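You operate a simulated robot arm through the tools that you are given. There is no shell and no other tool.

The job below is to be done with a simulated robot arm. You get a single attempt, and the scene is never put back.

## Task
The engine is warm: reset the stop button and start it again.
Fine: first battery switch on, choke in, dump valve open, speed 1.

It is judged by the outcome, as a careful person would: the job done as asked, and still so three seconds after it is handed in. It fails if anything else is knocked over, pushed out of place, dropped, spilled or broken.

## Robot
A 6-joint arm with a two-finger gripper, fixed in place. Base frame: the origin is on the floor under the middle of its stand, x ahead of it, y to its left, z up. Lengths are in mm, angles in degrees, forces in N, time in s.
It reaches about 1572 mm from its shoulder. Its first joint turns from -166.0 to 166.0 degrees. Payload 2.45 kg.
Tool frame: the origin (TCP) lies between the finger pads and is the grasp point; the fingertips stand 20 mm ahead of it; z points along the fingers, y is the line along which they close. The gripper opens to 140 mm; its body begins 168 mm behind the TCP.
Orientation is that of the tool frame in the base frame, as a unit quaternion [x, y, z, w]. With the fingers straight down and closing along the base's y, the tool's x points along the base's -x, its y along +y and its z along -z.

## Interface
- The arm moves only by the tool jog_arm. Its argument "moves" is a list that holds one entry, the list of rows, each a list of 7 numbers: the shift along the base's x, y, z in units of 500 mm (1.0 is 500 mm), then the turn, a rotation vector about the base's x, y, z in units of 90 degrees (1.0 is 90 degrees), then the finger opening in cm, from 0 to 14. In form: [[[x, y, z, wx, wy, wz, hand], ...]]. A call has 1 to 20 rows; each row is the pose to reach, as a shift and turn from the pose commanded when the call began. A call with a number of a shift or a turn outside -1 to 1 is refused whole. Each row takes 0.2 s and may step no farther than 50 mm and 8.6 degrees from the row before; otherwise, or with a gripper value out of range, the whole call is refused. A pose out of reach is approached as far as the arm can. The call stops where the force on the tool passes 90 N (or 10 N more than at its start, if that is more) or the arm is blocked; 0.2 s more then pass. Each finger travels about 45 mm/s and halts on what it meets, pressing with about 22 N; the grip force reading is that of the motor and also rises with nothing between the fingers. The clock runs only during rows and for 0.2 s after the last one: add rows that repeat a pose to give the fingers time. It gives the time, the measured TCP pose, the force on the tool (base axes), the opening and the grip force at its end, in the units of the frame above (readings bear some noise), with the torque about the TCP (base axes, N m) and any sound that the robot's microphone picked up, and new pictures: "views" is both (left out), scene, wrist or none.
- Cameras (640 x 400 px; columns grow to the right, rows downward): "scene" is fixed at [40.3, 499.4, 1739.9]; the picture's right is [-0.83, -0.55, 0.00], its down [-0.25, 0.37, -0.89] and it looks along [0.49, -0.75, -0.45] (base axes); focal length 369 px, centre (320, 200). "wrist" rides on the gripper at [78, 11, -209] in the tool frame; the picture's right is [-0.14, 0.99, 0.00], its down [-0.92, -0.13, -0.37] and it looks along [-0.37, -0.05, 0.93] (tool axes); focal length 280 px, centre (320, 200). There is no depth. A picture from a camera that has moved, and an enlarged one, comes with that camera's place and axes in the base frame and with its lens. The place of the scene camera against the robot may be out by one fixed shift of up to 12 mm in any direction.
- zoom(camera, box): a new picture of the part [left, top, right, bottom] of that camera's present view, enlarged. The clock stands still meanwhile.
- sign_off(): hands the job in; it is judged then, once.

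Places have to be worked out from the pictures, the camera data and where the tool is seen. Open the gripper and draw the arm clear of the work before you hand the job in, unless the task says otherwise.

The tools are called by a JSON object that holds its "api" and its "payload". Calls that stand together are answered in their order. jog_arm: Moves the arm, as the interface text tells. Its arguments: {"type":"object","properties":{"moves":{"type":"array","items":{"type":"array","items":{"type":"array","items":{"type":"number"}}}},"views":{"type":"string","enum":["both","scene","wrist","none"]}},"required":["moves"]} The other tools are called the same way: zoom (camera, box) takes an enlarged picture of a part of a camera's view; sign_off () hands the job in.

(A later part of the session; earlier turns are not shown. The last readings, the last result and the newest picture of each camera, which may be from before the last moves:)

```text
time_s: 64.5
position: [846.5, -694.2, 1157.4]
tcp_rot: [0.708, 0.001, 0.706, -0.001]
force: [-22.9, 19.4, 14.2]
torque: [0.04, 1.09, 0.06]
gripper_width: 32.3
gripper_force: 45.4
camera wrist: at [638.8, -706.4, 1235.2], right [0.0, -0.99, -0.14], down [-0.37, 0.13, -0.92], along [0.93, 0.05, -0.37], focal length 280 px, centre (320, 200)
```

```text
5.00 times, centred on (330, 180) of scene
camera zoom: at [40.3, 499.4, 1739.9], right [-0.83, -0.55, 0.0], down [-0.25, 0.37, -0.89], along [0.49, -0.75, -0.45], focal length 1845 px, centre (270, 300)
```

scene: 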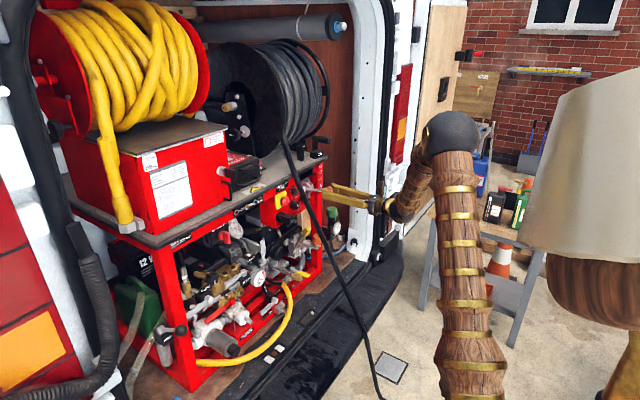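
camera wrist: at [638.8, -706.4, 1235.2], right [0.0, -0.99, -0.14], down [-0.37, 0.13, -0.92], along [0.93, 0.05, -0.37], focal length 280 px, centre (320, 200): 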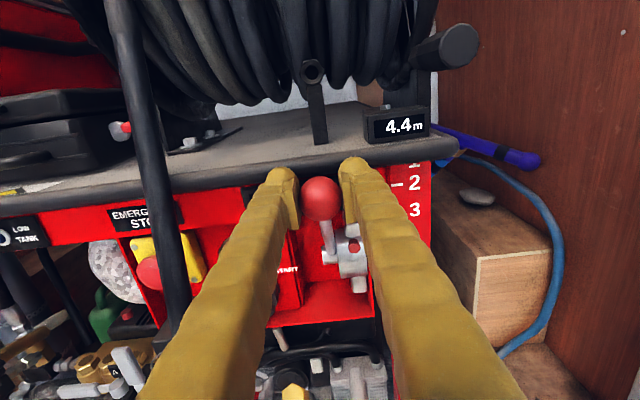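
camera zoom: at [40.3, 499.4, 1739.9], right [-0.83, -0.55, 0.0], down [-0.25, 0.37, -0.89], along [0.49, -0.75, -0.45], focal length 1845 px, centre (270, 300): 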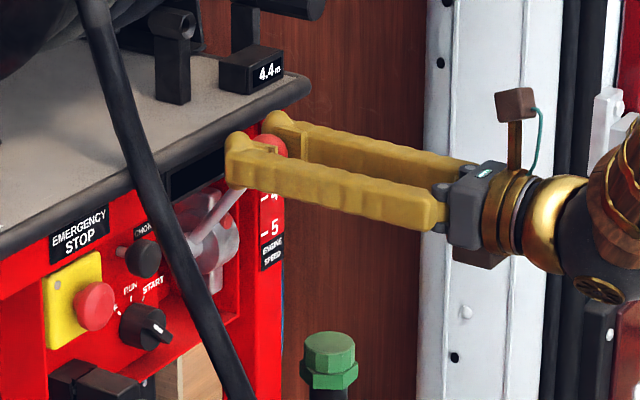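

The ball is around (857, 1151), about 61°, with only moderate force and no hard stop yet. I nudge a few more millimetres along the tangent.

{"api": "jog_arm", "payload": {"moves": [[[0.005, 0.001, 0.002, 0, 0, 0, 0], [0.01, 0.001, 0.004, 0, 0, 0, 0]]], "views": "none"}}

{"api": "zoom", "payload": {"camera": "scene", "box": [290, 140, 350, 200]}}

{"api": "zoom", "payload": {"camera": "wrist", "box": [270, 130, 430, 250]}}

```text
time_s: 65.1
position: [851.1, -694.1, 1159.3]
tcp_rot: [0.708, 0.0, 0.706, 0.001]
force: [-26.9, 14.0, 26.3]
torque: [0.11, 0.85, 0.02]
gripper_width: 32.0
gripper_force: 45.4
```

```text
6.67 times, centred on (320, 170) of scene
camera zoom: at [40.3, 499.4, 1739.9], right [-0.83, -0.55, 0.0], down [-0.25, 0.37, -0.89], along [0.49, -0.75, -0.45], focal length 2460 px, centre (320, 400)
```

zoom: 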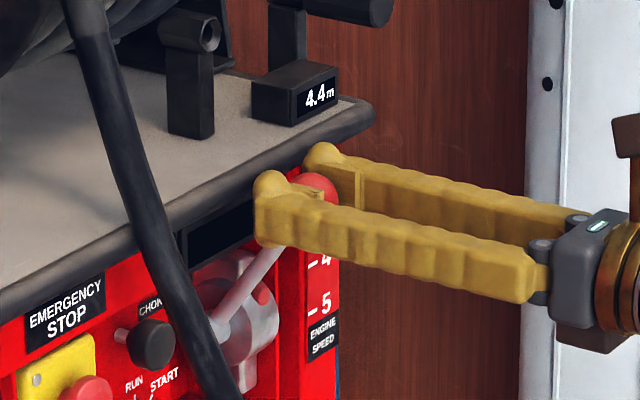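

```text
3.33 times, centred on (350, 190) of wrist
camera zoom: at [643.5, -706.3, 1237.4], right [0.0, -0.99, -0.14], down [-0.37, 0.13, -0.92], along [0.93, 0.05, -0.37], focal length 935 px, centre (220, 233)
```

zoom: 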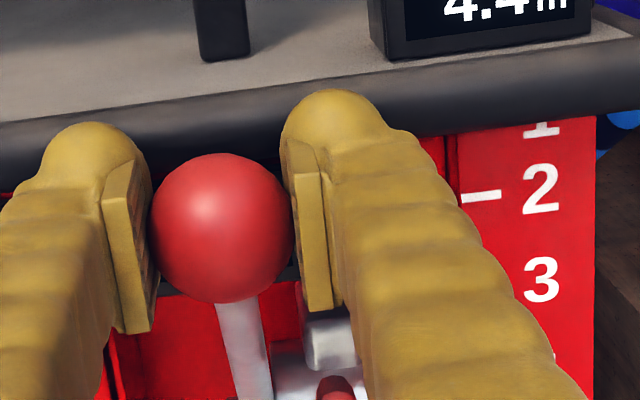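

Little tangential resistance, but the ball wants to sit slightly further from the pivot. I nudge further, a bit more upward, to find the end stop.

{"api": "jog_arm", "payload": {"moves": [[[0.004, 0.0, 0.007, 0, 0, 0, 0], [0.01, 0.0, 0.01, 0, 0, 0, 0]]], "views": "none"}}

{"api": "zoom", "payload": {"camera": "wrist", "box": [270, 130, 430, 250]}}

```text
time_s: 65.7
position: [857.3, -695.9, 1162.9]
tcp_rot: [0.709, 0.0, 0.705, 0.0]
force: [-20.3, 8.6, 12.5]
torque: [0.04, 1.3, -0.02]
gripper_width: 32.0
gripper_force: 44.6
```

```text
3.33 times, centred on (350, 190) of wrist
camera zoom: at [649.0, -706.3, 1240.6], right [0.0, -0.99, -0.14], down [-0.37, 0.13, -0.92], along [0.93, 0.05, -0.37], focal length 935 px, centre (220, 233)
```

zoom: 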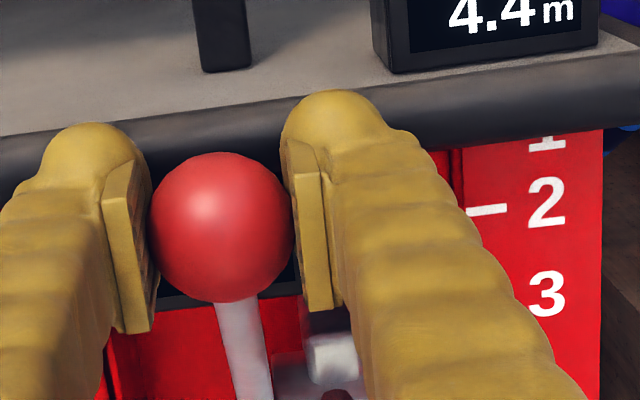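

No hard stop yet, and the ball is around tick 1's height. I open the fingers, draw straight back and look at where the lever actually stands against the scale.

{"api": "jog_arm", "payload": {"moves": [[[0, 0, 0, 0, 0, 0, 3.5], [0, 0, 0, 0, 0, 0, 6], [0, 0, 0, 0, 0, 0, 6], [-0.06, 0, 0, 0, 0, 0, 6], [-0.14, 0, 0, 0, 0, 0, 6], [-0.22, 0, 0, 0, 0, 0, 6], [-0.3, 0, -0.05, 0, 0, 0, 6]]], "views": "both"}}

{"api": "zoom", "payload": {"camera": "wrist", "box": [240, 80, 440, 240]}}

{"api": "zoom", "payload": {"camera": "scene", "box": [290, 140, 350, 200]}}

```text
time_s: 67.3
position: [707.7, -693.7, 1135.6]
tcp_rot: [0.709, 0.001, 0.706, -0.001]
force: [0.2, -0.1, 0.0]
torque: [-0.01, -0.01, -0.01]
gripper_width: 60.3
gripper_force: 0.1
camera wrist: at [499.7, -705.2, 1214.1], right [0.0, -0.99, -0.14], down [-0.37, 0.13, -0.92], along [0.93, 0.05, -0.37], focal length 280 px, centre (320, 200)
```

scene: 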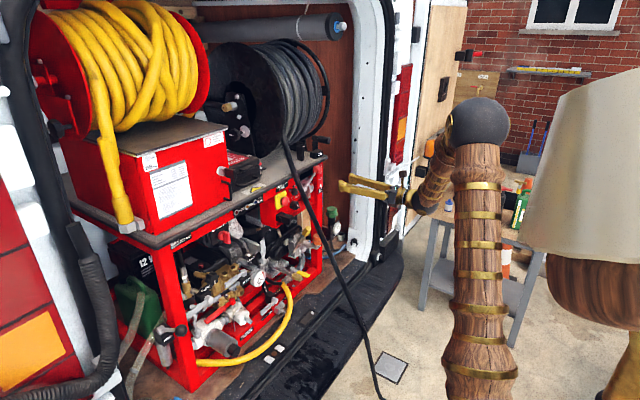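
wrist: 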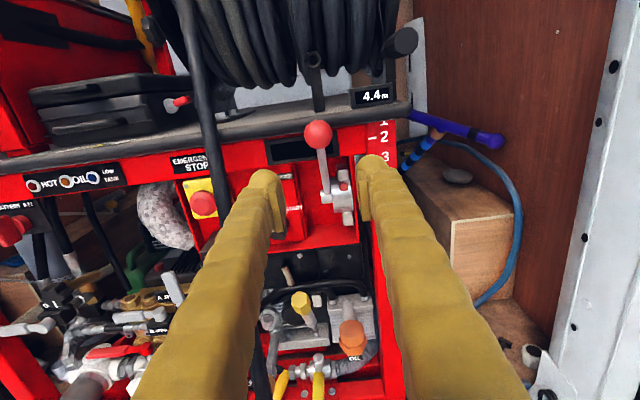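

```text
2.50 times, centred on (340, 160) of wrist
camera zoom: at [499.7, -705.2, 1214.1], right [0.0, -0.99, -0.14], down [-0.37, 0.13, -0.92], along [0.93, 0.05, -0.37], focal length 701 px, centre (270, 300)
```

zoom: 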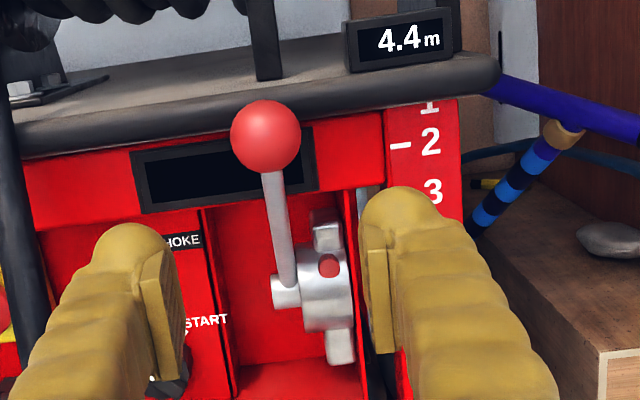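

```text
6.67 times, centred on (320, 170) of scene
camera zoom: at [40.3, 499.4, 1739.9], right [-0.83, -0.55, 0.0], down [-0.25, 0.37, -0.89], along [0.49, -0.75, -0.45], focal length 2460 px, centre (320, 400)
```

zoom: 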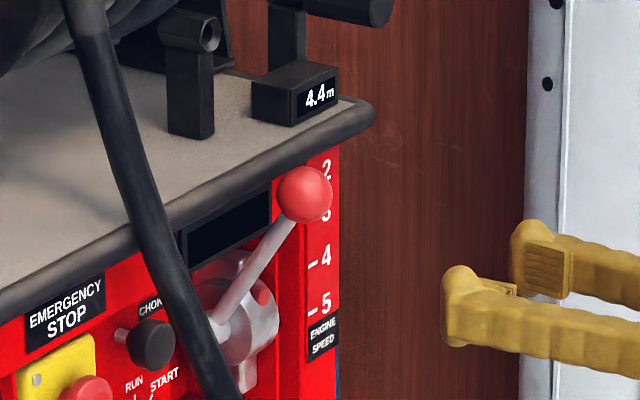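

The lever stays put with its ball at z ≈ 1160, matching tick 1 (about 1159), so speed 1 is set. Now for the stop button, I take a closer look at its profile.

{"api": "zoom", "payload": {"camera": "scene", "box": [265, 170, 315, 215]}}

{"api": "zoom", "payload": {"camera": "wrist", "box": [160, 150, 260, 250]}}

```text
8.89 times, centred on (290, 192) of scene
camera zoom: at [40.3, 499.4, 1739.9], right [-0.83, -0.55, 0.0], down [-0.25, 0.37, -0.89], along [0.49, -0.75, -0.45], focal length 3280 px, centre (587, 267)
```

zoom: 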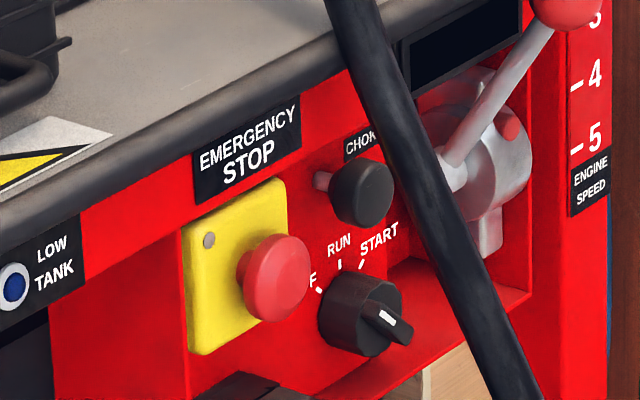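

```text
4.00 times, centred on (210, 200) of wrist
camera zoom: at [499.7, -705.2, 1214.1], right [0.0, -0.99, -0.14], down [-0.37, 0.13, -0.92], along [0.93, 0.05, -0.37], focal length 1122 px, centre (760, 200)
```

zoom: 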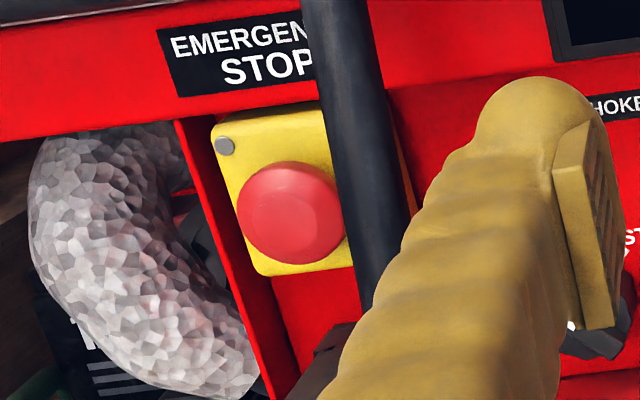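

The stop button head is about 40 mm across, sitting close against its yellow box. I'll grip it top and bottom with the fingers tilted so a clockwise twist keeps clear of the hose. I roll back and move in front of it.

{"api": "jog_arm", "payload": {"moves": [[[0.004, 0.03, -0.01, -0.09, 0, 0, 6], [0.008, 0.06, -0.02, -0.18, 0, 0, 6], [0.012, 0.09, -0.03, -0.27, 0, 0, 6], [0.016, 0.12, -0.04, -0.36, 0, 0, 6], [0.02, 0.15, -0.05, -0.45, 0, 0, 6], [0.024, 0.18, -0.06, -0.54, 0, 0, 6], [0.028, 0.21, -0.07, -0.63, 0, 0, 6], [0.032, 0.24, -0.08, -0.72, 0, 0, 6], [0.036, 0.27, -0.09, -0.81, 0, 0, 6], [0.04, 0.3, -0.1, -0.9, 0, 0, 6]]], "views": "none"}}

{"api": "jog_arm", "payload": {"moves": [[[0.0, 0.02, -0.004, -0.09, 0, 0, 6], [0.0, 0.04, -0.008, -0.18, 0, 0, 6], [0.0, 0.06, -0.012, -0.27, 0, 0, 6], [0.0, 0.07, -0.016, -0.36, 0, 0, 6], [0.0, 0.073, -0.017, -0.45, 0, 0, 6], [0.0, 0.073, -0.017, -0.489, 0, 0, 6]]], "views": "none"}}

{"api": "jog_arm", "payload": {"moves": [[[0.0, 0.016, 0, 0, 0, -0.055, 6], [0.0, 0.032, 0, 0, 0, -0.111, 6]]], "views": "both"}}

{"api": "zoom", "payload": {"camera": "wrist", "box": [220, 80, 420, 240]}}

```text
time_s: 69.5
position: [726.5, -544.0, 1089.3]
tcp_rot: [0.538, 0.459, 0.536, 0.46]
force: [0.0, 0.6, -0.2]
torque: [-0.04, 0.01, -0.01]
gripper_width: 60.3
gripper_force: 0.0
```

```text
time_s: 70.9
position: [728.5, -508.3, 1078.6]
tcp_rot: [0.328, 0.626, 0.324, 0.629]
force: [-0.3, -0.2, 0.4]
torque: [0.03, 0.01, 0.01]
gripper_width: 60.3
gripper_force: 0.0
```

```text
time_s: 71.5
position: [728.2, -493.3, 1078.7]
tcp_rot: [0.382, 0.595, 0.268, 0.655]
force: [0.1, -0.6, 0.7]
torque: [-0.01, 0.0, 0.05]
gripper_width: 60.2
gripper_force: 0.1
camera wrist: at [535.5, -386.3, 1042.0], right [0.08, 0.45, 0.89], down [-0.51, -0.75, 0.42], along [0.86, -0.49, 0.17], focal length 280 px, centre (320, 200)
```

scene: 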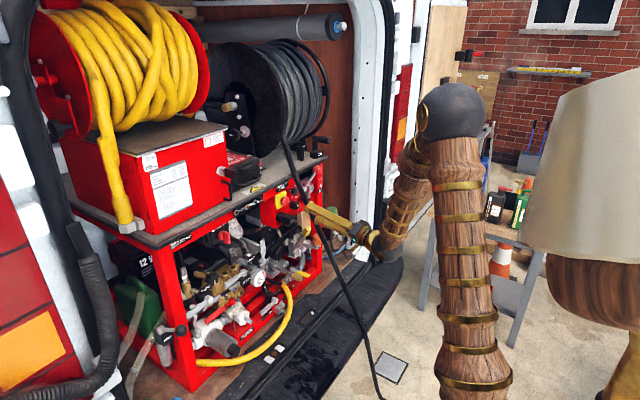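
wrist: 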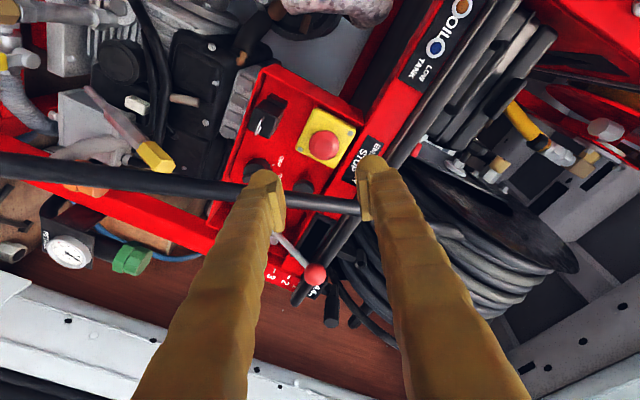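

```text
2.50 times, centred on (320, 160) of wrist
camera zoom: at [535.5, -386.3, 1042.0], right [0.08, 0.45, 0.89], down [-0.51, -0.75, 0.42], along [0.86, -0.49, 0.17], focal length 701 px, centre (320, 300)
```

zoom: 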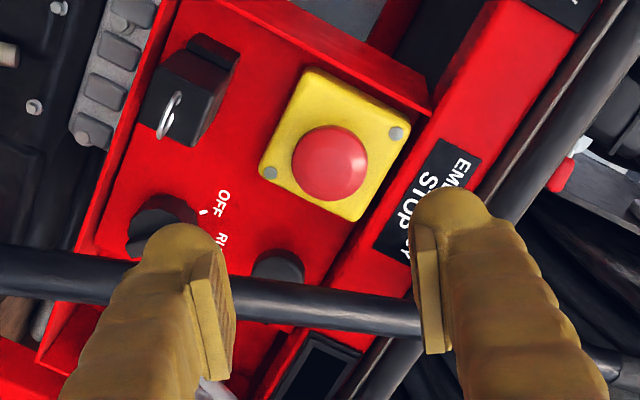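

The aim is good, with the head near (894, -509, 1079) and the lower finger clear of the hose. I approach along the tool axis with the fingers 55 mm apart.

{"api": "jog_arm", "payload": {"moves": [[[0.08, -0.004, -0.001, 0, 0, 0, 5.5], [0.16, -0.008, -0.001, 0, 0, 0, 5.5], [0.22, -0.01, -0.001, 0, 0, 0, 5.5], [0.28, -0.021, -0.001, 0, 0, 0, 5.5]]], "views": "both"}}

{"api": "zoom", "payload": {"camera": "wrist", "box": [240, 80, 400, 240]}}

{"api": "zoom", "payload": {"camera": "scene", "box": [260, 160, 360, 240]}}

```text
time_s: 72.5
position: [867.9, -503.6, 1081.5]
tcp_rot: [0.382, 0.594, 0.269, 0.655]
force: [0.3, -0.3, -0.3]
torque: [-0.01, -0.02, 0.02]
gripper_width: 55.0
gripper_force: 0.1
camera wrist: at [674.9, -397.1, 1043.5], right [0.08, 0.45, 0.89], down [-0.51, -0.75, 0.42], along [0.86, -0.49, 0.17], focal length 280 px, centre (320, 200)
```

scene: 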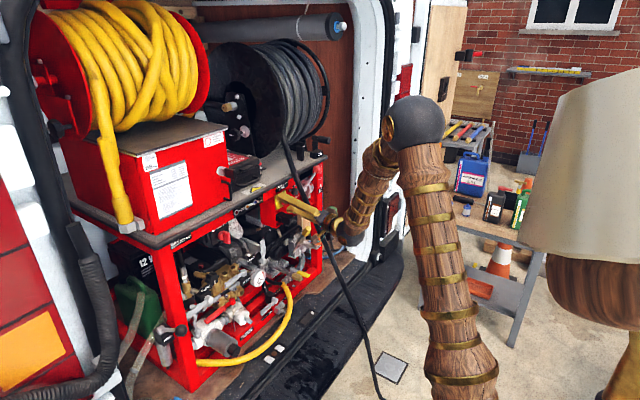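
wrist: 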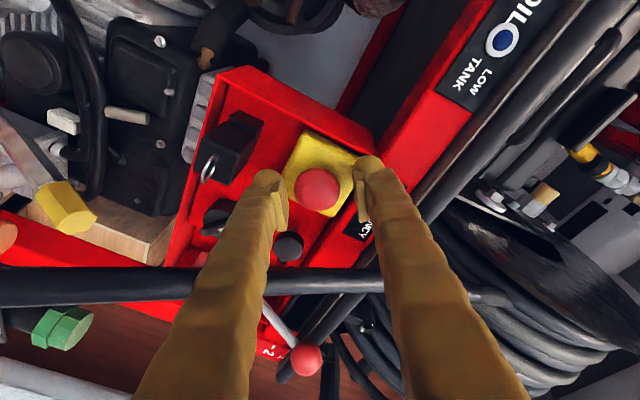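

```text
2.50 times, centred on (320, 160) of wrist
camera zoom: at [674.9, -397.1, 1043.5], right [0.08, 0.45, 0.89], down [-0.51, -0.75, 0.42], along [0.86, -0.49, 0.17], focal length 701 px, centre (320, 300)
```

zoom: 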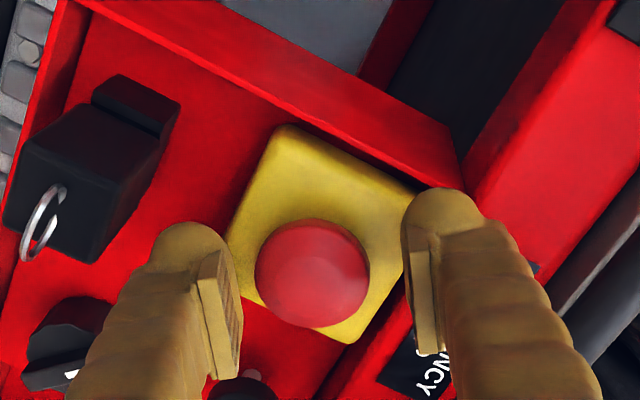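

```text
5.00 times, centred on (310, 200) of scene
camera zoom: at [40.3, 499.4, 1739.9], right [-0.83, -0.55, 0.0], down [-0.25, 0.37, -0.89], along [0.49, -0.75, -0.45], focal length 1845 px, centre (370, 200)
```

zoom: 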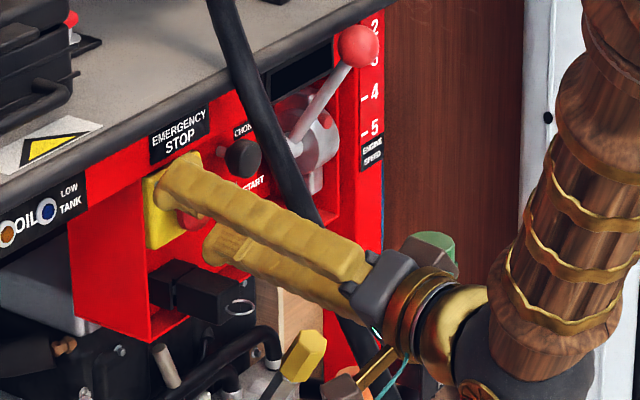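

The head is about 4 mm toward the lower finger. I correct for that, advance 12 mm more and close on the head.

{"api": "jog_arm", "payload": {"moves": [[[0.012, -0.006, -0.005, 0, 0, 0, 5.5], [0.024, -0.008, -0.005, 0, 0, 0, 5.5], [0.024, -0.008, -0.005, 0, 0, 0, 4.5]]], "views": "wrist"}}

{"api": "zoom", "payload": {"camera": "wrist", "box": [240, 80, 400, 240]}}

```text
time_s: 73.3
position: [877.1, -507.2, 1076.7]
tcp_rot: [0.381, 0.595, 0.269, 0.655]
force: [-68.0, 20.5, 4.8]
torque: [-0.36, -1.75, 2.4]
gripper_width: 54.5
gripper_force: 7.1
camera wrist: at [685.3, -400.7, 1040.1], right [0.08, 0.45, 0.89], down [-0.51, -0.75, 0.42], along [0.86, -0.49, 0.17], focal length 280 px, centre (320, 200)
```

wrist: 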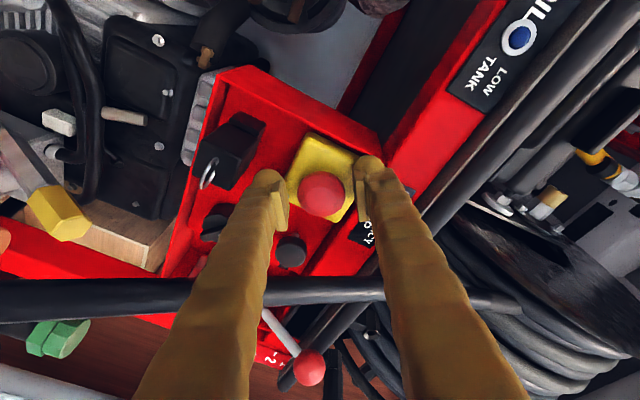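

```text
2.50 times, centred on (320, 160) of wrist
camera zoom: at [685.3, -400.7, 1040.1], right [0.08, 0.45, 0.89], down [-0.51, -0.75, 0.42], along [0.86, -0.49, 0.17], focal length 701 px, centre (320, 300)
```

zoom: 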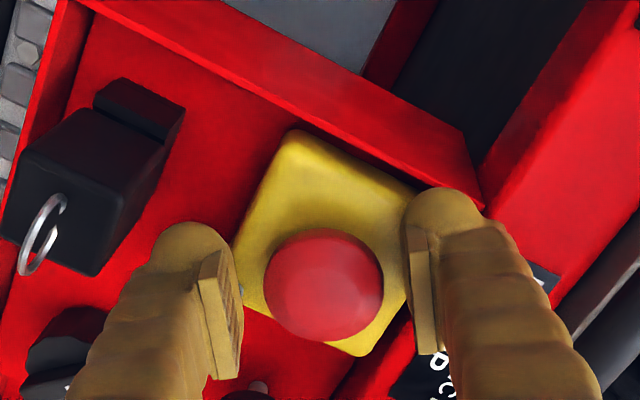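

The upper fingertip touched the yellow box face at about x = 897. I back off 5 mm and then close on the head.

{"api": "jog_arm", "payload": {"moves": [[[-0.01, 0.001, 0, 0, 0, 0, 5.0], [-0.01, 0.001, 0, 0, 0, 0, 4.0], [-0.01, 0.001, 0, 0, 0, 0, 2], [-0.01, 0.001, 0, 0, 0, 0, 0]]], "views": "wrist"}}

{"api": "zoom", "payload": {"camera": "wrist", "box": [240, 80, 400, 240]}}

```text
time_s: 74.3
position: [873.9, -505.8, 1077.7]
tcp_rot: [0.38, 0.594, 0.269, 0.656]
force: [3.5, 17.1, 22.3]
torque: [-0.06, -0.32, 0.33]
gripper_width: 36.8
gripper_force: 25.8
camera wrist: at [682.5, -400.0, 1040.2], right [0.08, 0.45, 0.89], down [-0.51, -0.75, 0.42], along [0.86, -0.49, 0.17], focal length 280 px, centre (320, 200)
```

wrist: 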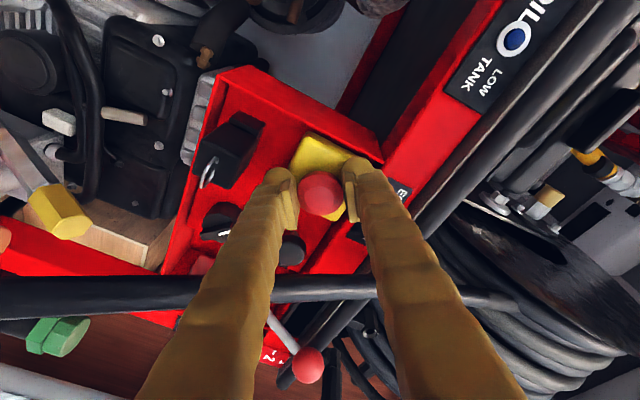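

```text
2.50 times, centred on (320, 160) of wrist
camera zoom: at [682.5, -400.0, 1040.2], right [0.08, 0.45, 0.89], down [-0.51, -0.75, 0.42], along [0.86, -0.49, 0.17], focal length 701 px, centre (320, 300)
```

zoom: 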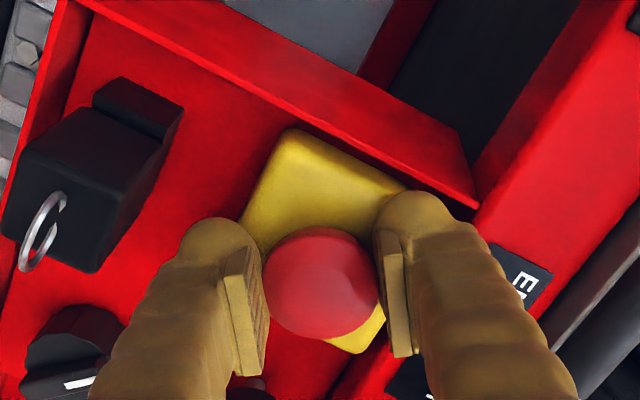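

The head is gripped at 37 mm. I twist it clockwise in small steps and watch the torque, sound and head position.

{"api": "jog_arm", "payload": {"moves": [[[0, 0.001, 0.002, 0.0, 0, 0, 0], [0, 0.001, 0.003, 0.08, 0, 0, 0], [0, 0.001, 0.003, 0.16, 0, 0, 0], [0, 0.001, 0.003, 0.25, 0, 0, 0]]], "views": "wrist"}}

{"api": "zoom", "payload": {"camera": "wrist", "box": [240, 80, 400, 240]}}

```text
time_s: 75.3
position: [874.3, -505.6, 1079.1]
tcp_rot: [0.501, 0.531, 0.381, 0.568]
force: [-14.8, 34.4, 36.2]
torque: [-0.64, -0.3, 0.52]
gripper_width: 35.6
gripper_force: 45.1
camera wrist: at [681.9, -393.5, 1085.5], right [0.08, 0.07, 0.99], down [-0.51, -0.85, 0.1], along [0.86, -0.52, -0.03], focal length 280 px, centre (320, 200)
```

wrist: 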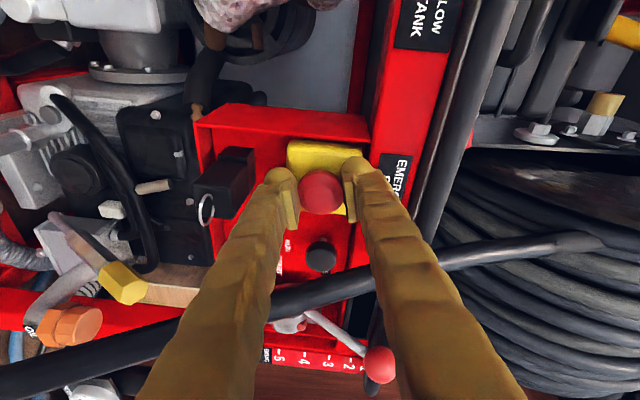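

```text
2.50 times, centred on (320, 160) of wrist
camera zoom: at [681.9, -393.5, 1085.5], right [0.08, 0.07, 0.99], down [-0.51, -0.85, 0.1], along [0.86, -0.52, -0.03], focal length 701 px, centre (320, 300)
```

zoom: 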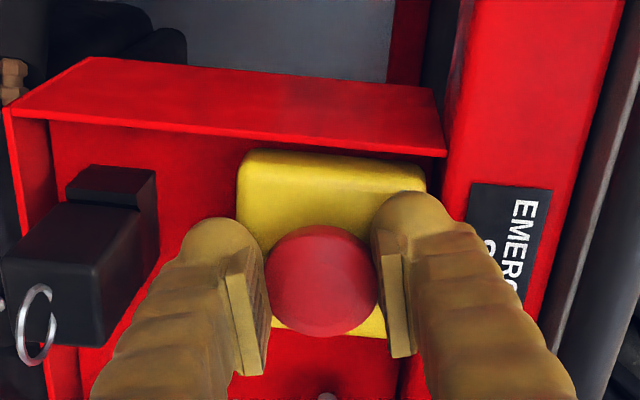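

Torque builds to 0.64 N·m against the twist. I continue another 24° clockwise.

{"api": "jog_arm", "payload": {"moves": [[[0, 0, 0, 0.09, 0, 0, 0], [0, 0, 0, 0.18, 0, 0, 0], [0, 0, 0, 0.27, 0, 0, 0]]], "views": "wrist"}}

{"api": "zoom", "payload": {"camera": "wrist", "box": [240, 80, 400, 240]}}

{"api": "zoom", "payload": {"camera": "scene", "box": [260, 160, 360, 240]}}

```text
time_s: 76.1
position: [874.4, -506.7, 1080.3]
tcp_rot: [0.608, 0.438, 0.485, 0.451]
force: [-13.0, 16.4, 61.0]
torque: [-0.64, -0.77, 0.31]
gripper_width: 35.7
gripper_force: 45.2
camera wrist: at [681.7, -407.4, 1132.1], right [0.07, -0.34, 0.94], down [-0.51, -0.82, -0.26], along [0.86, -0.46, -0.24], focal length 280 px, centre (320, 200)
```

wrist: 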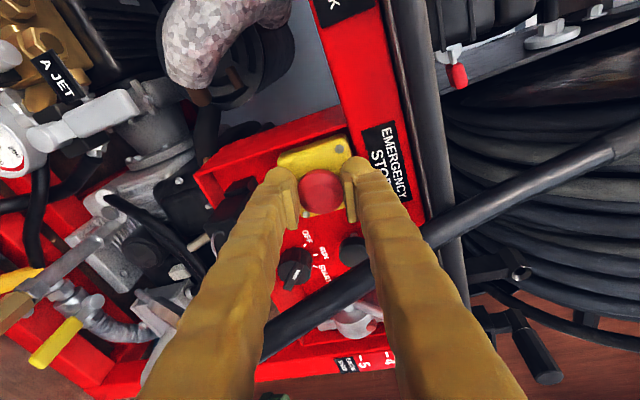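

```text
2.50 times, centred on (320, 160) of wrist
camera zoom: at [681.7, -407.4, 1132.1], right [0.07, -0.34, 0.94], down [-0.51, -0.82, -0.26], along [0.86, -0.46, -0.24], focal length 701 px, centre (320, 300)
```

zoom: 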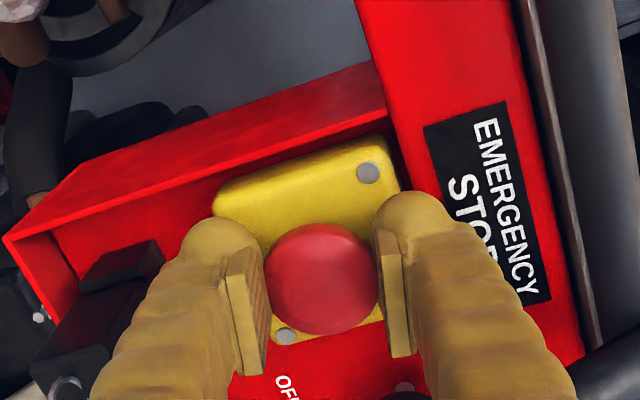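

```text
5.00 times, centred on (310, 200) of scene
camera zoom: at [40.3, 499.4, 1739.9], right [-0.83, -0.55, 0.0], down [-0.25, 0.37, -0.89], along [0.49, -0.75, -0.45], focal length 1845 px, centre (370, 200)
```

zoom: 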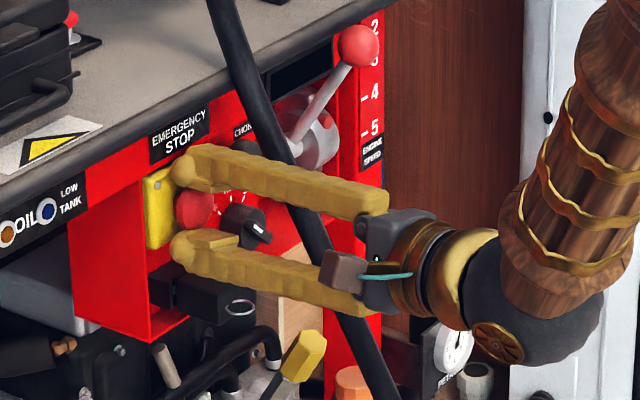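

The torque stayed at 0.64 N·m, so the fingers may be slipping or the button may be a pull type. I keep the twist, raise the tool 2 mm to centre it, and try a gentle pull outward.

{"api": "jog_arm", "payload": {"moves": [[[0, 0, 0.004, 0, 0, 0, 0], [-0.006, 0, 0.004, 0, 0, 0, 0], [-0.012, 0.0, 0.004, 0, 0, 0, 0]]], "views": "wrist"}}

{"api": "zoom", "payload": {"camera": "scene", "box": [270, 170, 330, 220]}}

{"api": "zoom", "payload": {"camera": "wrist", "box": [240, 80, 400, 240]}}

```text
time_s: 76.9
position: [867.8, -507.0, 1079.7]
tcp_rot: [0.609, 0.438, 0.483, 0.451]
force: [-2.3, -7.1, 57.1]
torque: [-0.22, -0.94, -0.16]
gripper_width: 35.6
gripper_force: 45.0
camera wrist: at [675.8, -407.2, 1132.4], right [0.08, -0.34, 0.94], down [-0.51, -0.82, -0.26], along [0.86, -0.46, -0.24], focal length 280 px, centre (320, 200)
```

wrist: 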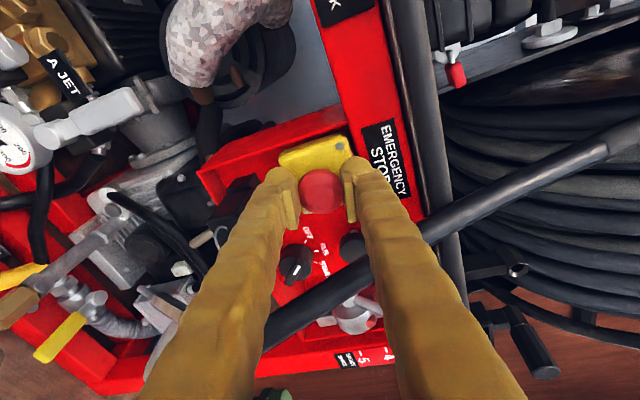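

```text
8.00 times, centred on (300, 195) of scene
camera zoom: at [40.3, 499.4, 1739.9], right [-0.83, -0.55, 0.0], down [-0.25, 0.37, -0.89], along [0.49, -0.75, -0.45], focal length 2952 px, centre (480, 240)
```

zoom: 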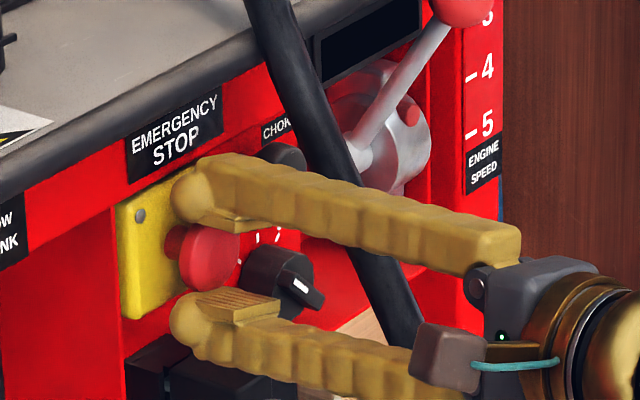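

```text
2.50 times, centred on (320, 160) of wrist
camera zoom: at [675.8, -407.2, 1132.4], right [0.08, -0.34, 0.94], down [-0.51, -0.82, -0.26], along [0.86, -0.46, -0.24], focal length 701 px, centre (320, 300)
```

zoom: 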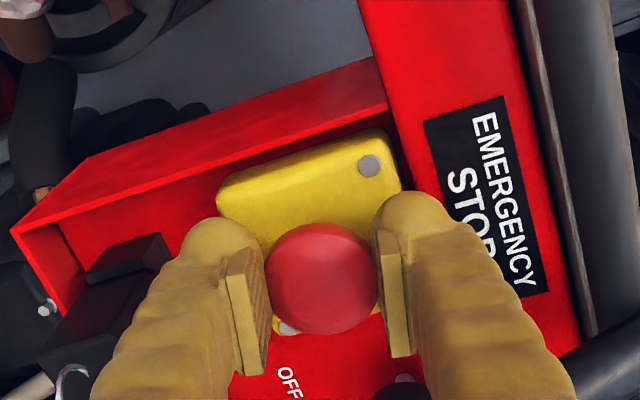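

The head moved outward with the tool and a neck is now visible behind it. I pull 3 mm more to feel for the stop, then release and check that it stays out.

{"api": "jog_arm", "payload": {"moves": [[[-0.006, 0, 0.0, 0, 0, 0, 0]]], "views": "none"}}

{"api": "zoom", "payload": {"camera": "scene", "box": [270, 170, 330, 220]}}

{"api": "jog_arm", "payload": {"moves": [[[0, 0, 0.0, 0, 0, 0, 3.6], [0, 0, 0.0, 0, 0, 0, 5.5], [0, 0, 0.0, 0, 0, 0, 6], [-0.05, 0.01, 0.0, 0, 0, 0, 6], [-0.14, 0.028, 0.0, 0, 0, 0, 6], [-0.2, 0.04, 0, 0, 0, 0, 6]]], "views": "both"}}

{"api": "zoom", "payload": {"camera": "scene", "box": [265, 170, 315, 215]}}

{"api": "zoom", "payload": {"camera": "wrist", "box": [240, 80, 400, 240]}}

```text
time_s: 77.3
position: [865.6, -506.2, 1080.1]
tcp_rot: [0.61, 0.438, 0.484, 0.45]
force: [-5.7, -12.4, 57.5]
torque: [-0.27, -1.0, -0.27]
gripper_width: 35.5
gripper_force: 44.9
```

```text
8.00 times, centred on (300, 195) of scene
camera zoom: at [40.3, 499.4, 1739.9], right [-0.83, -0.55, 0.0], down [-0.25, 0.37, -0.89], along [0.49, -0.75, -0.45], focal length 2952 px, centre (480, 240)
```

zoom: 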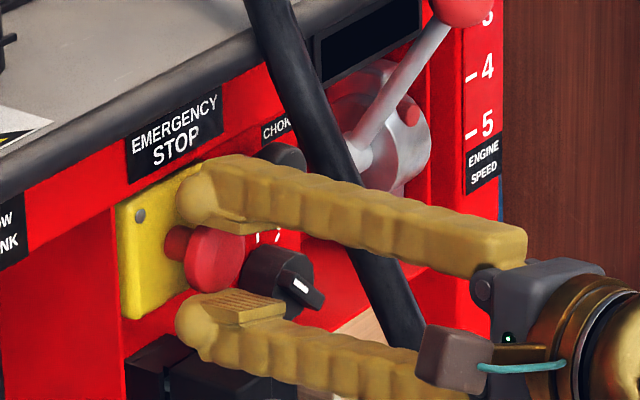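

```text
time_s: 78.7
position: [767.1, -485.1, 1079.5]
tcp_rot: [0.609, 0.439, 0.485, 0.448]
force: [-0.4, 0.3, -0.7]
torque: [0.03, 0.01, -0.01]
gripper_width: 60.3
gripper_force: 0.0
camera wrist: at [573.6, -386.7, 1131.2], right [0.08, -0.34, 0.94], down [-0.51, -0.82, -0.26], along [0.86, -0.46, -0.24], focal length 280 px, centre (320, 200)
```

scene: 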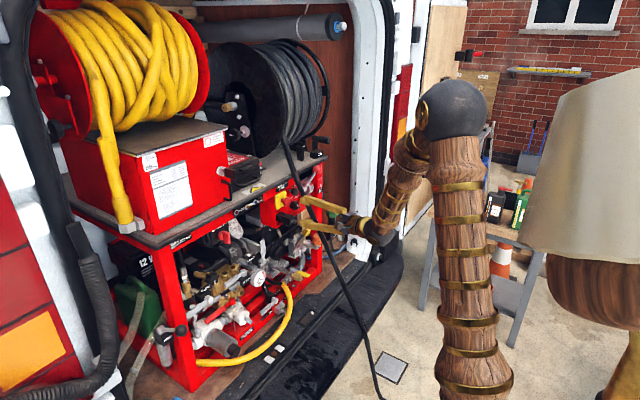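
wrist: 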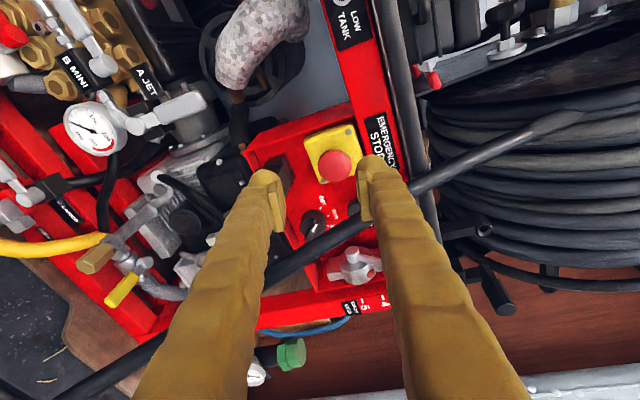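

```text
8.89 times, centred on (290, 192) of scene
camera zoom: at [40.3, 499.4, 1739.9], right [-0.83, -0.55, 0.0], down [-0.25, 0.37, -0.89], along [0.49, -0.75, -0.45], focal length 3280 px, centre (587, 267)
```

zoom: 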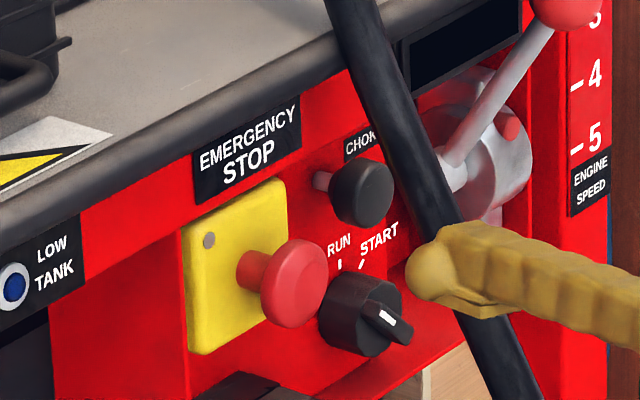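

```text
2.50 times, centred on (320, 160) of wrist
camera zoom: at [573.6, -386.7, 1131.2], right [0.08, -0.34, 0.94], down [-0.51, -0.82, -0.26], along [0.86, -0.46, -0.24], focal length 701 px, centre (320, 300)
```

zoom: 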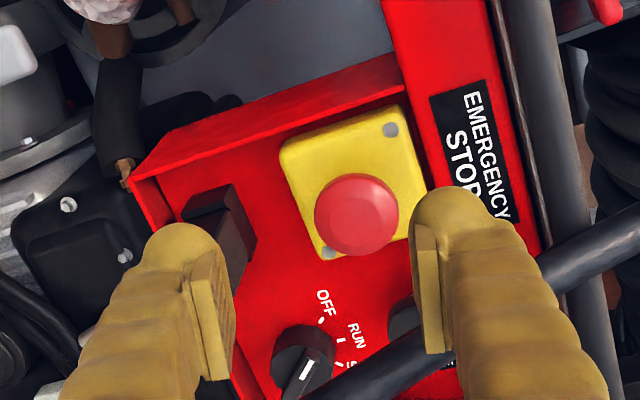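

The stop button now stands out clear of its box on its neck, so it is reset. Next is the start switch near (882, -604, 1013), its bar pointing to OFF. I'll come in from the -y side with a 25° yaw to clear the hose, fingers set across the bar, and rotate about the tool axis. First I retreat and reorient.

{"api": "jog_arm", "payload": {"moves": [[[-0.08, 0.0, 0, 0, 0, 0, 5], [-0.154, 0.0, 0, 0, 0, 0, 4], [-0.154, -0.07, -0.022, 0.064, -0.003, 0.053, 3], [-0.154, -0.14, -0.044, 0.128, -0.007, 0.107, 3], [-0.154, -0.21, -0.066, 0.192, -0.01, 0.16, 3], [-0.154, -0.28, -0.088, 0.256, -0.013, 0.213, 3], [-0.154, -0.35, -0.11, 0.32, -0.017, 0.267, 3], [-0.154, -0.418, -0.133, 0.384, -0.02, 0.32, 3]]], "views": "both"}}

{"api": "zoom", "payload": {"camera": "wrist", "box": [220, 80, 420, 240]}}

```text
time_s: 80.5
position: [688.6, -694.7, 1012.0]
tcp_rot: [0.58, 0.406, 0.695, 0.124]
force: [0.6, 0.3, 0.1]
torque: [-0.04, 0.07, 0.02]
gripper_width: 30.1
gripper_force: 0.0
camera wrist: at [479.7, -739.7, 1075.5], right [0.34, -0.72, 0.6], down [-0.1, -0.67, -0.74], along [0.94, 0.19, -0.3], focal length 280 px, centre (320, 200)
```

scene: 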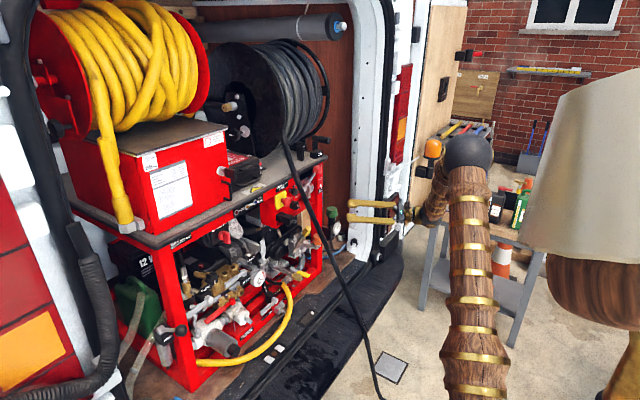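
wrist: 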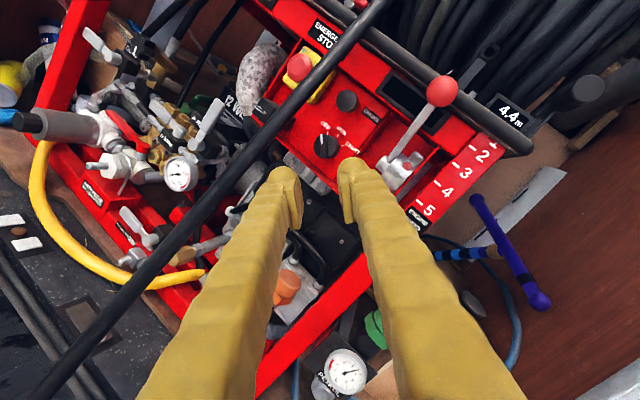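

```text
2.50 times, centred on (320, 160) of wrist
camera zoom: at [479.7, -739.7, 1075.5], right [0.34, -0.72, 0.6], down [-0.1, -0.67, -0.74], along [0.94, 0.19, -0.3], focal length 701 px, centre (320, 300)
```

zoom: 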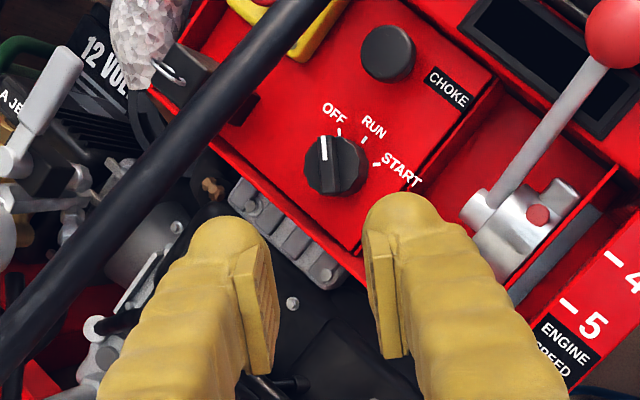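

The switch bar lines up with the finger closing direction, pointing at OFF. I move forward along the tool axis to about 65 mm short and check the alignment and hose clearance.

{"api": "jog_arm", "payload": {"moves": [[[0.08, 0.037, 0.001, 0, 0, 0, 3], [0.16, 0.075, 0.001, 0, 0, 0, 3], [0.242, 0.113, 0.002, 0, 0, 0, 3]]], "views": "both"}}

{"api": "zoom", "payload": {"camera": "wrist", "box": [240, 80, 400, 240]}}

{"api": "zoom", "payload": {"camera": "scene", "box": [260, 160, 360, 240]}}

```text
time_s: 81.3
position: [811.7, -636.6, 1010.5]
tcp_rot: [0.581, 0.406, 0.695, 0.125]
force: [-0.3, -0.3, -0.3]
torque: [-0.03, -0.02, 0.0]
gripper_width: 29.9
gripper_force: 0.0
camera wrist: at [603.5, -681.4, 1074.8], right [0.34, -0.72, 0.6], down [-0.1, -0.67, -0.74], along [0.94, 0.19, -0.3], focal length 280 px, centre (320, 200)
```

scene: 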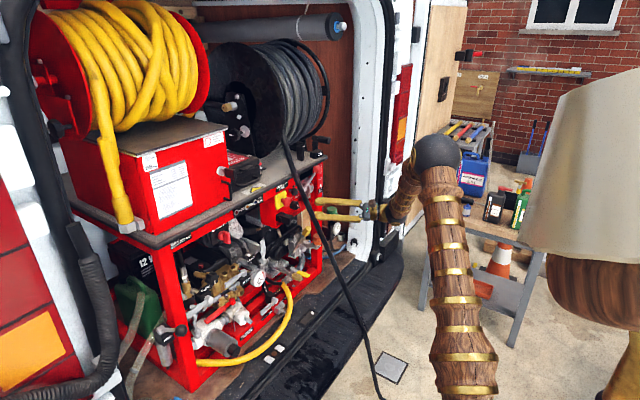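
wrist: 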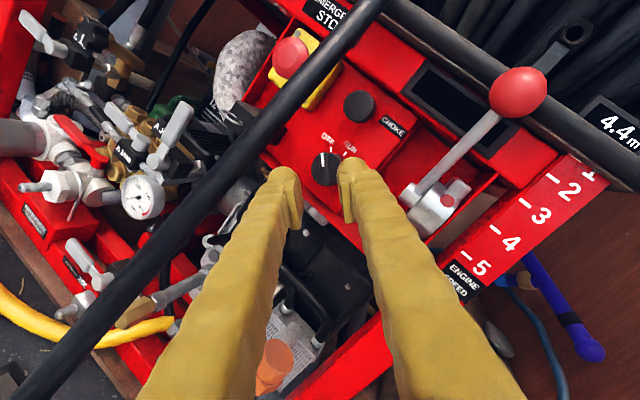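

```text
2.50 times, centred on (320, 160) of wrist
camera zoom: at [603.5, -681.4, 1074.8], right [0.34, -0.72, 0.6], down [-0.1, -0.67, -0.74], along [0.94, 0.19, -0.3], focal length 701 px, centre (320, 300)
```

zoom: 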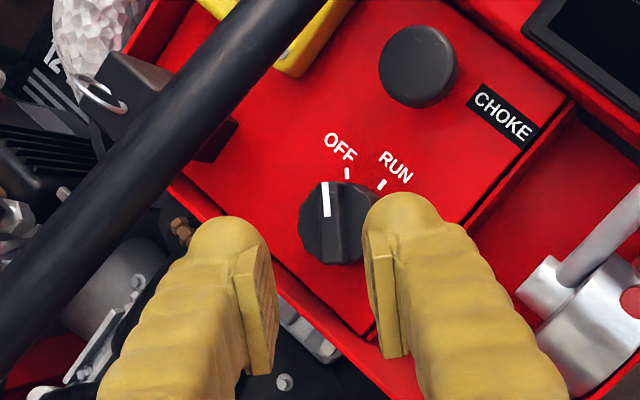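

```text
5.00 times, centred on (310, 200) of scene
camera zoom: at [40.3, 499.4, 1739.9], right [-0.83, -0.55, 0.0], down [-0.25, 0.37, -0.89], along [0.49, -0.75, -0.45], focal length 1845 px, centre (370, 200)
```

zoom: 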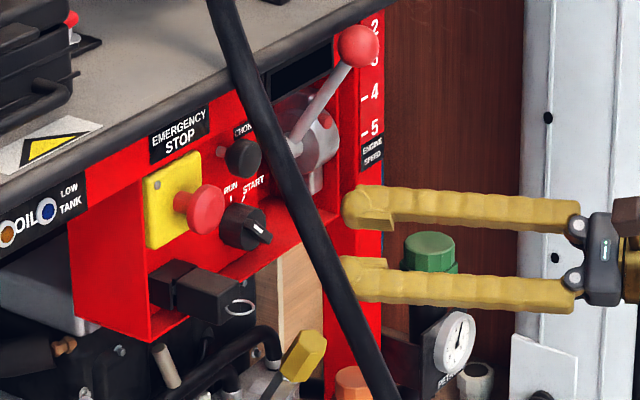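

The bar sits about 5 mm off the finger midline along the closing direction. I correct for that and advance in two stages, checking on the way.

{"api": "jog_arm", "payload": {"moves": [[[0.04, 0.012, 0.006, 0, 0, 0, 3], [0.072, 0.025, 0.0076, 0, 0, 0, 3]]], "views": "wrist"}}

{"api": "zoom", "payload": {"camera": "wrist", "box": [240, 80, 400, 240]}}

{"api": "zoom", "payload": {"camera": "scene", "box": [260, 160, 360, 240]}}

```text
time_s: 81.9
position: [847.6, -624.7, 1014.8]
tcp_rot: [0.581, 0.405, 0.695, 0.124]
force: [-0.2, -0.7, 0.9]
torque: [0.03, 0.02, -0.02]
gripper_width: 30.0
gripper_force: 0.1
camera wrist: at [639.1, -669.0, 1078.4], right [0.34, -0.72, 0.6], down [-0.1, -0.67, -0.74], along [0.94, 0.19, -0.3], focal length 280 px, centre (320, 200)
```

wrist: 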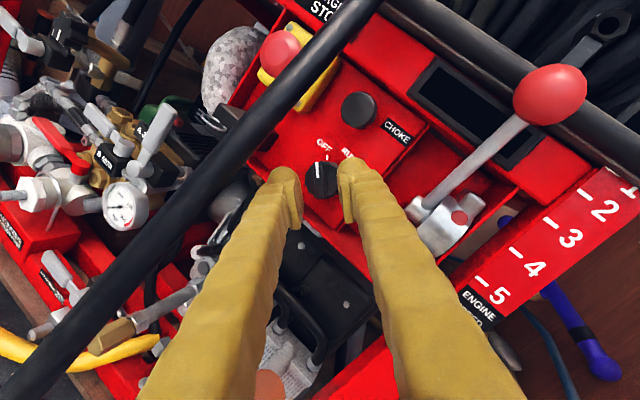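

```text
2.50 times, centred on (320, 160) of wrist
camera zoom: at [639.1, -669.0, 1078.4], right [0.34, -0.72, 0.6], down [-0.1, -0.67, -0.74], along [0.94, 0.19, -0.3], focal length 701 px, centre (320, 300)
```

zoom: 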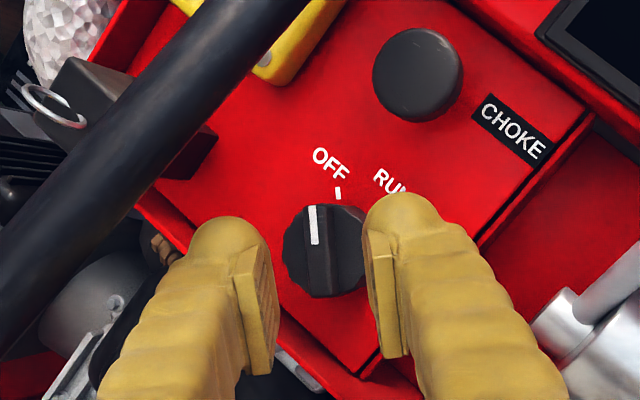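

```text
5.00 times, centred on (310, 200) of scene
camera zoom: at [40.3, 499.4, 1739.9], right [-0.83, -0.55, 0.0], down [-0.25, 0.37, -0.89], along [0.49, -0.75, -0.45], focal length 1845 px, centre (370, 200)
```

zoom: 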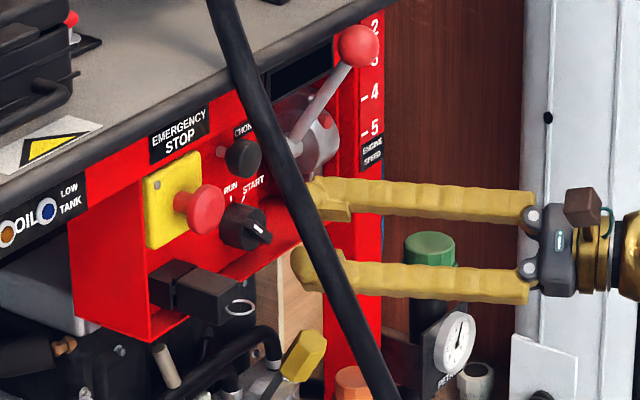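

The bar is now centred between the fingers. I advance the last 25 mm so the tips reach x ≈ 889, then close on the bar.

{"api": "jog_arm", "payload": {"moves": [[[0.022, 0.01, 0, 0, 0, 0, 3], [0.045, 0.021, 0, 0, 0, 0, 3]]], "views": "none"}}

{"api": "zoom", "payload": {"camera": "wrist", "box": [240, 80, 400, 240]}}

```text
time_s: 82.5
position: [871.2, -614.3, 1017.0]
tcp_rot: [0.581, 0.406, 0.695, 0.124]
force: [-0.3, 0.0, -0.6]
torque: [-0.03, 0.04, -0.01]
gripper_width: 30.0
gripper_force: 0.0
```

```text
2.50 times, centred on (320, 160) of wrist
camera zoom: at [661.5, -658.8, 1080.1], right [0.34, -0.72, 0.6], down [-0.1, -0.67, -0.74], along [0.94, 0.19, -0.3], focal length 701 px, centre (320, 300)
```

zoom: 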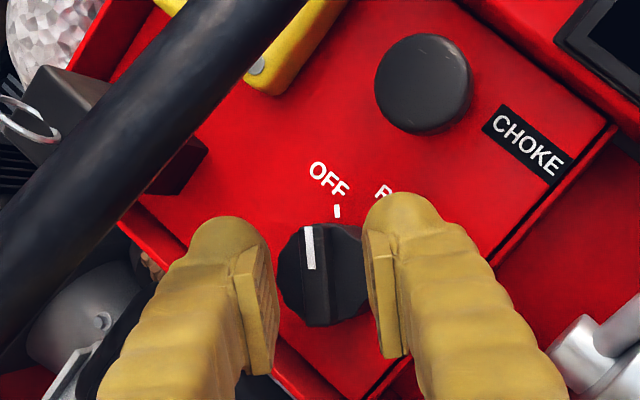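

No contact so far, and the bar is still centred. I close the fingers on it.

{"api": "jog_arm", "payload": {"moves": [[[0, 0, 0, 0, 0, 0, 2], [0, 0, 0, 0, 0, 0, 1], [0, 0, 0, 0, 0, 0, 0], [0, 0, 0, 0, 0, 0, 0]]], "views": "wrist"}}

{"api": "zoom", "payload": {"camera": "wrist", "box": [240, 80, 400, 240]}}

```text
time_s: 83.5
position: [870.2, -614.6, 1017.3]
tcp_rot: [0.58, 0.407, 0.695, 0.124]
force: [-0.2, 0.3, -0.3]
torque: [-0.01, -0.03, 0.04]
gripper_width: 0.0
gripper_force: 21.9
camera wrist: at [661.4, -658.9, 1080.0], right [0.34, -0.72, 0.6], down [-0.1, -0.67, -0.74], along [0.94, 0.19, -0.3], focal length 280 px, centre (320, 200)
```

wrist: 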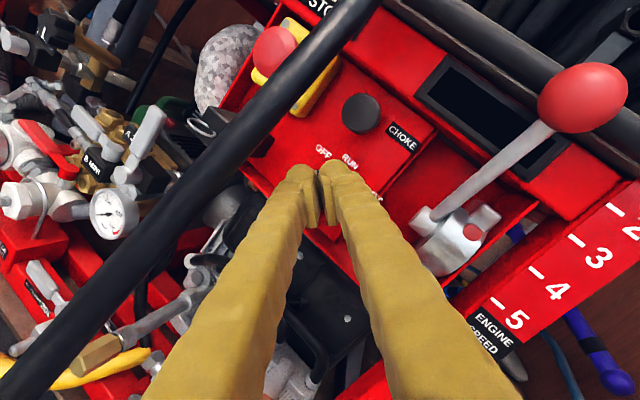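

```text
2.50 times, centred on (320, 160) of wrist
camera zoom: at [661.4, -658.9, 1080.0], right [0.34, -0.72, 0.6], down [-0.1, -0.67, -0.74], along [0.94, 0.19, -0.3], focal length 701 px, centre (320, 300)
```

zoom: 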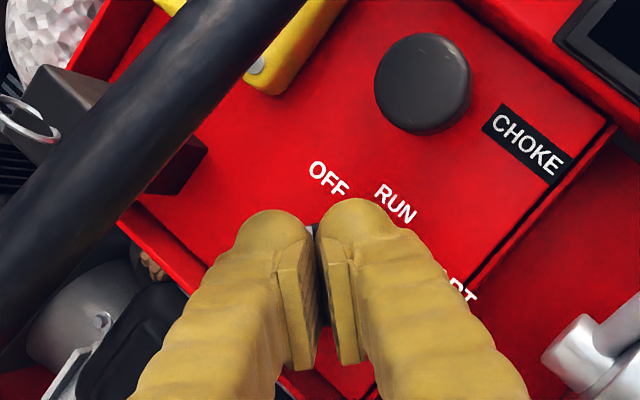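

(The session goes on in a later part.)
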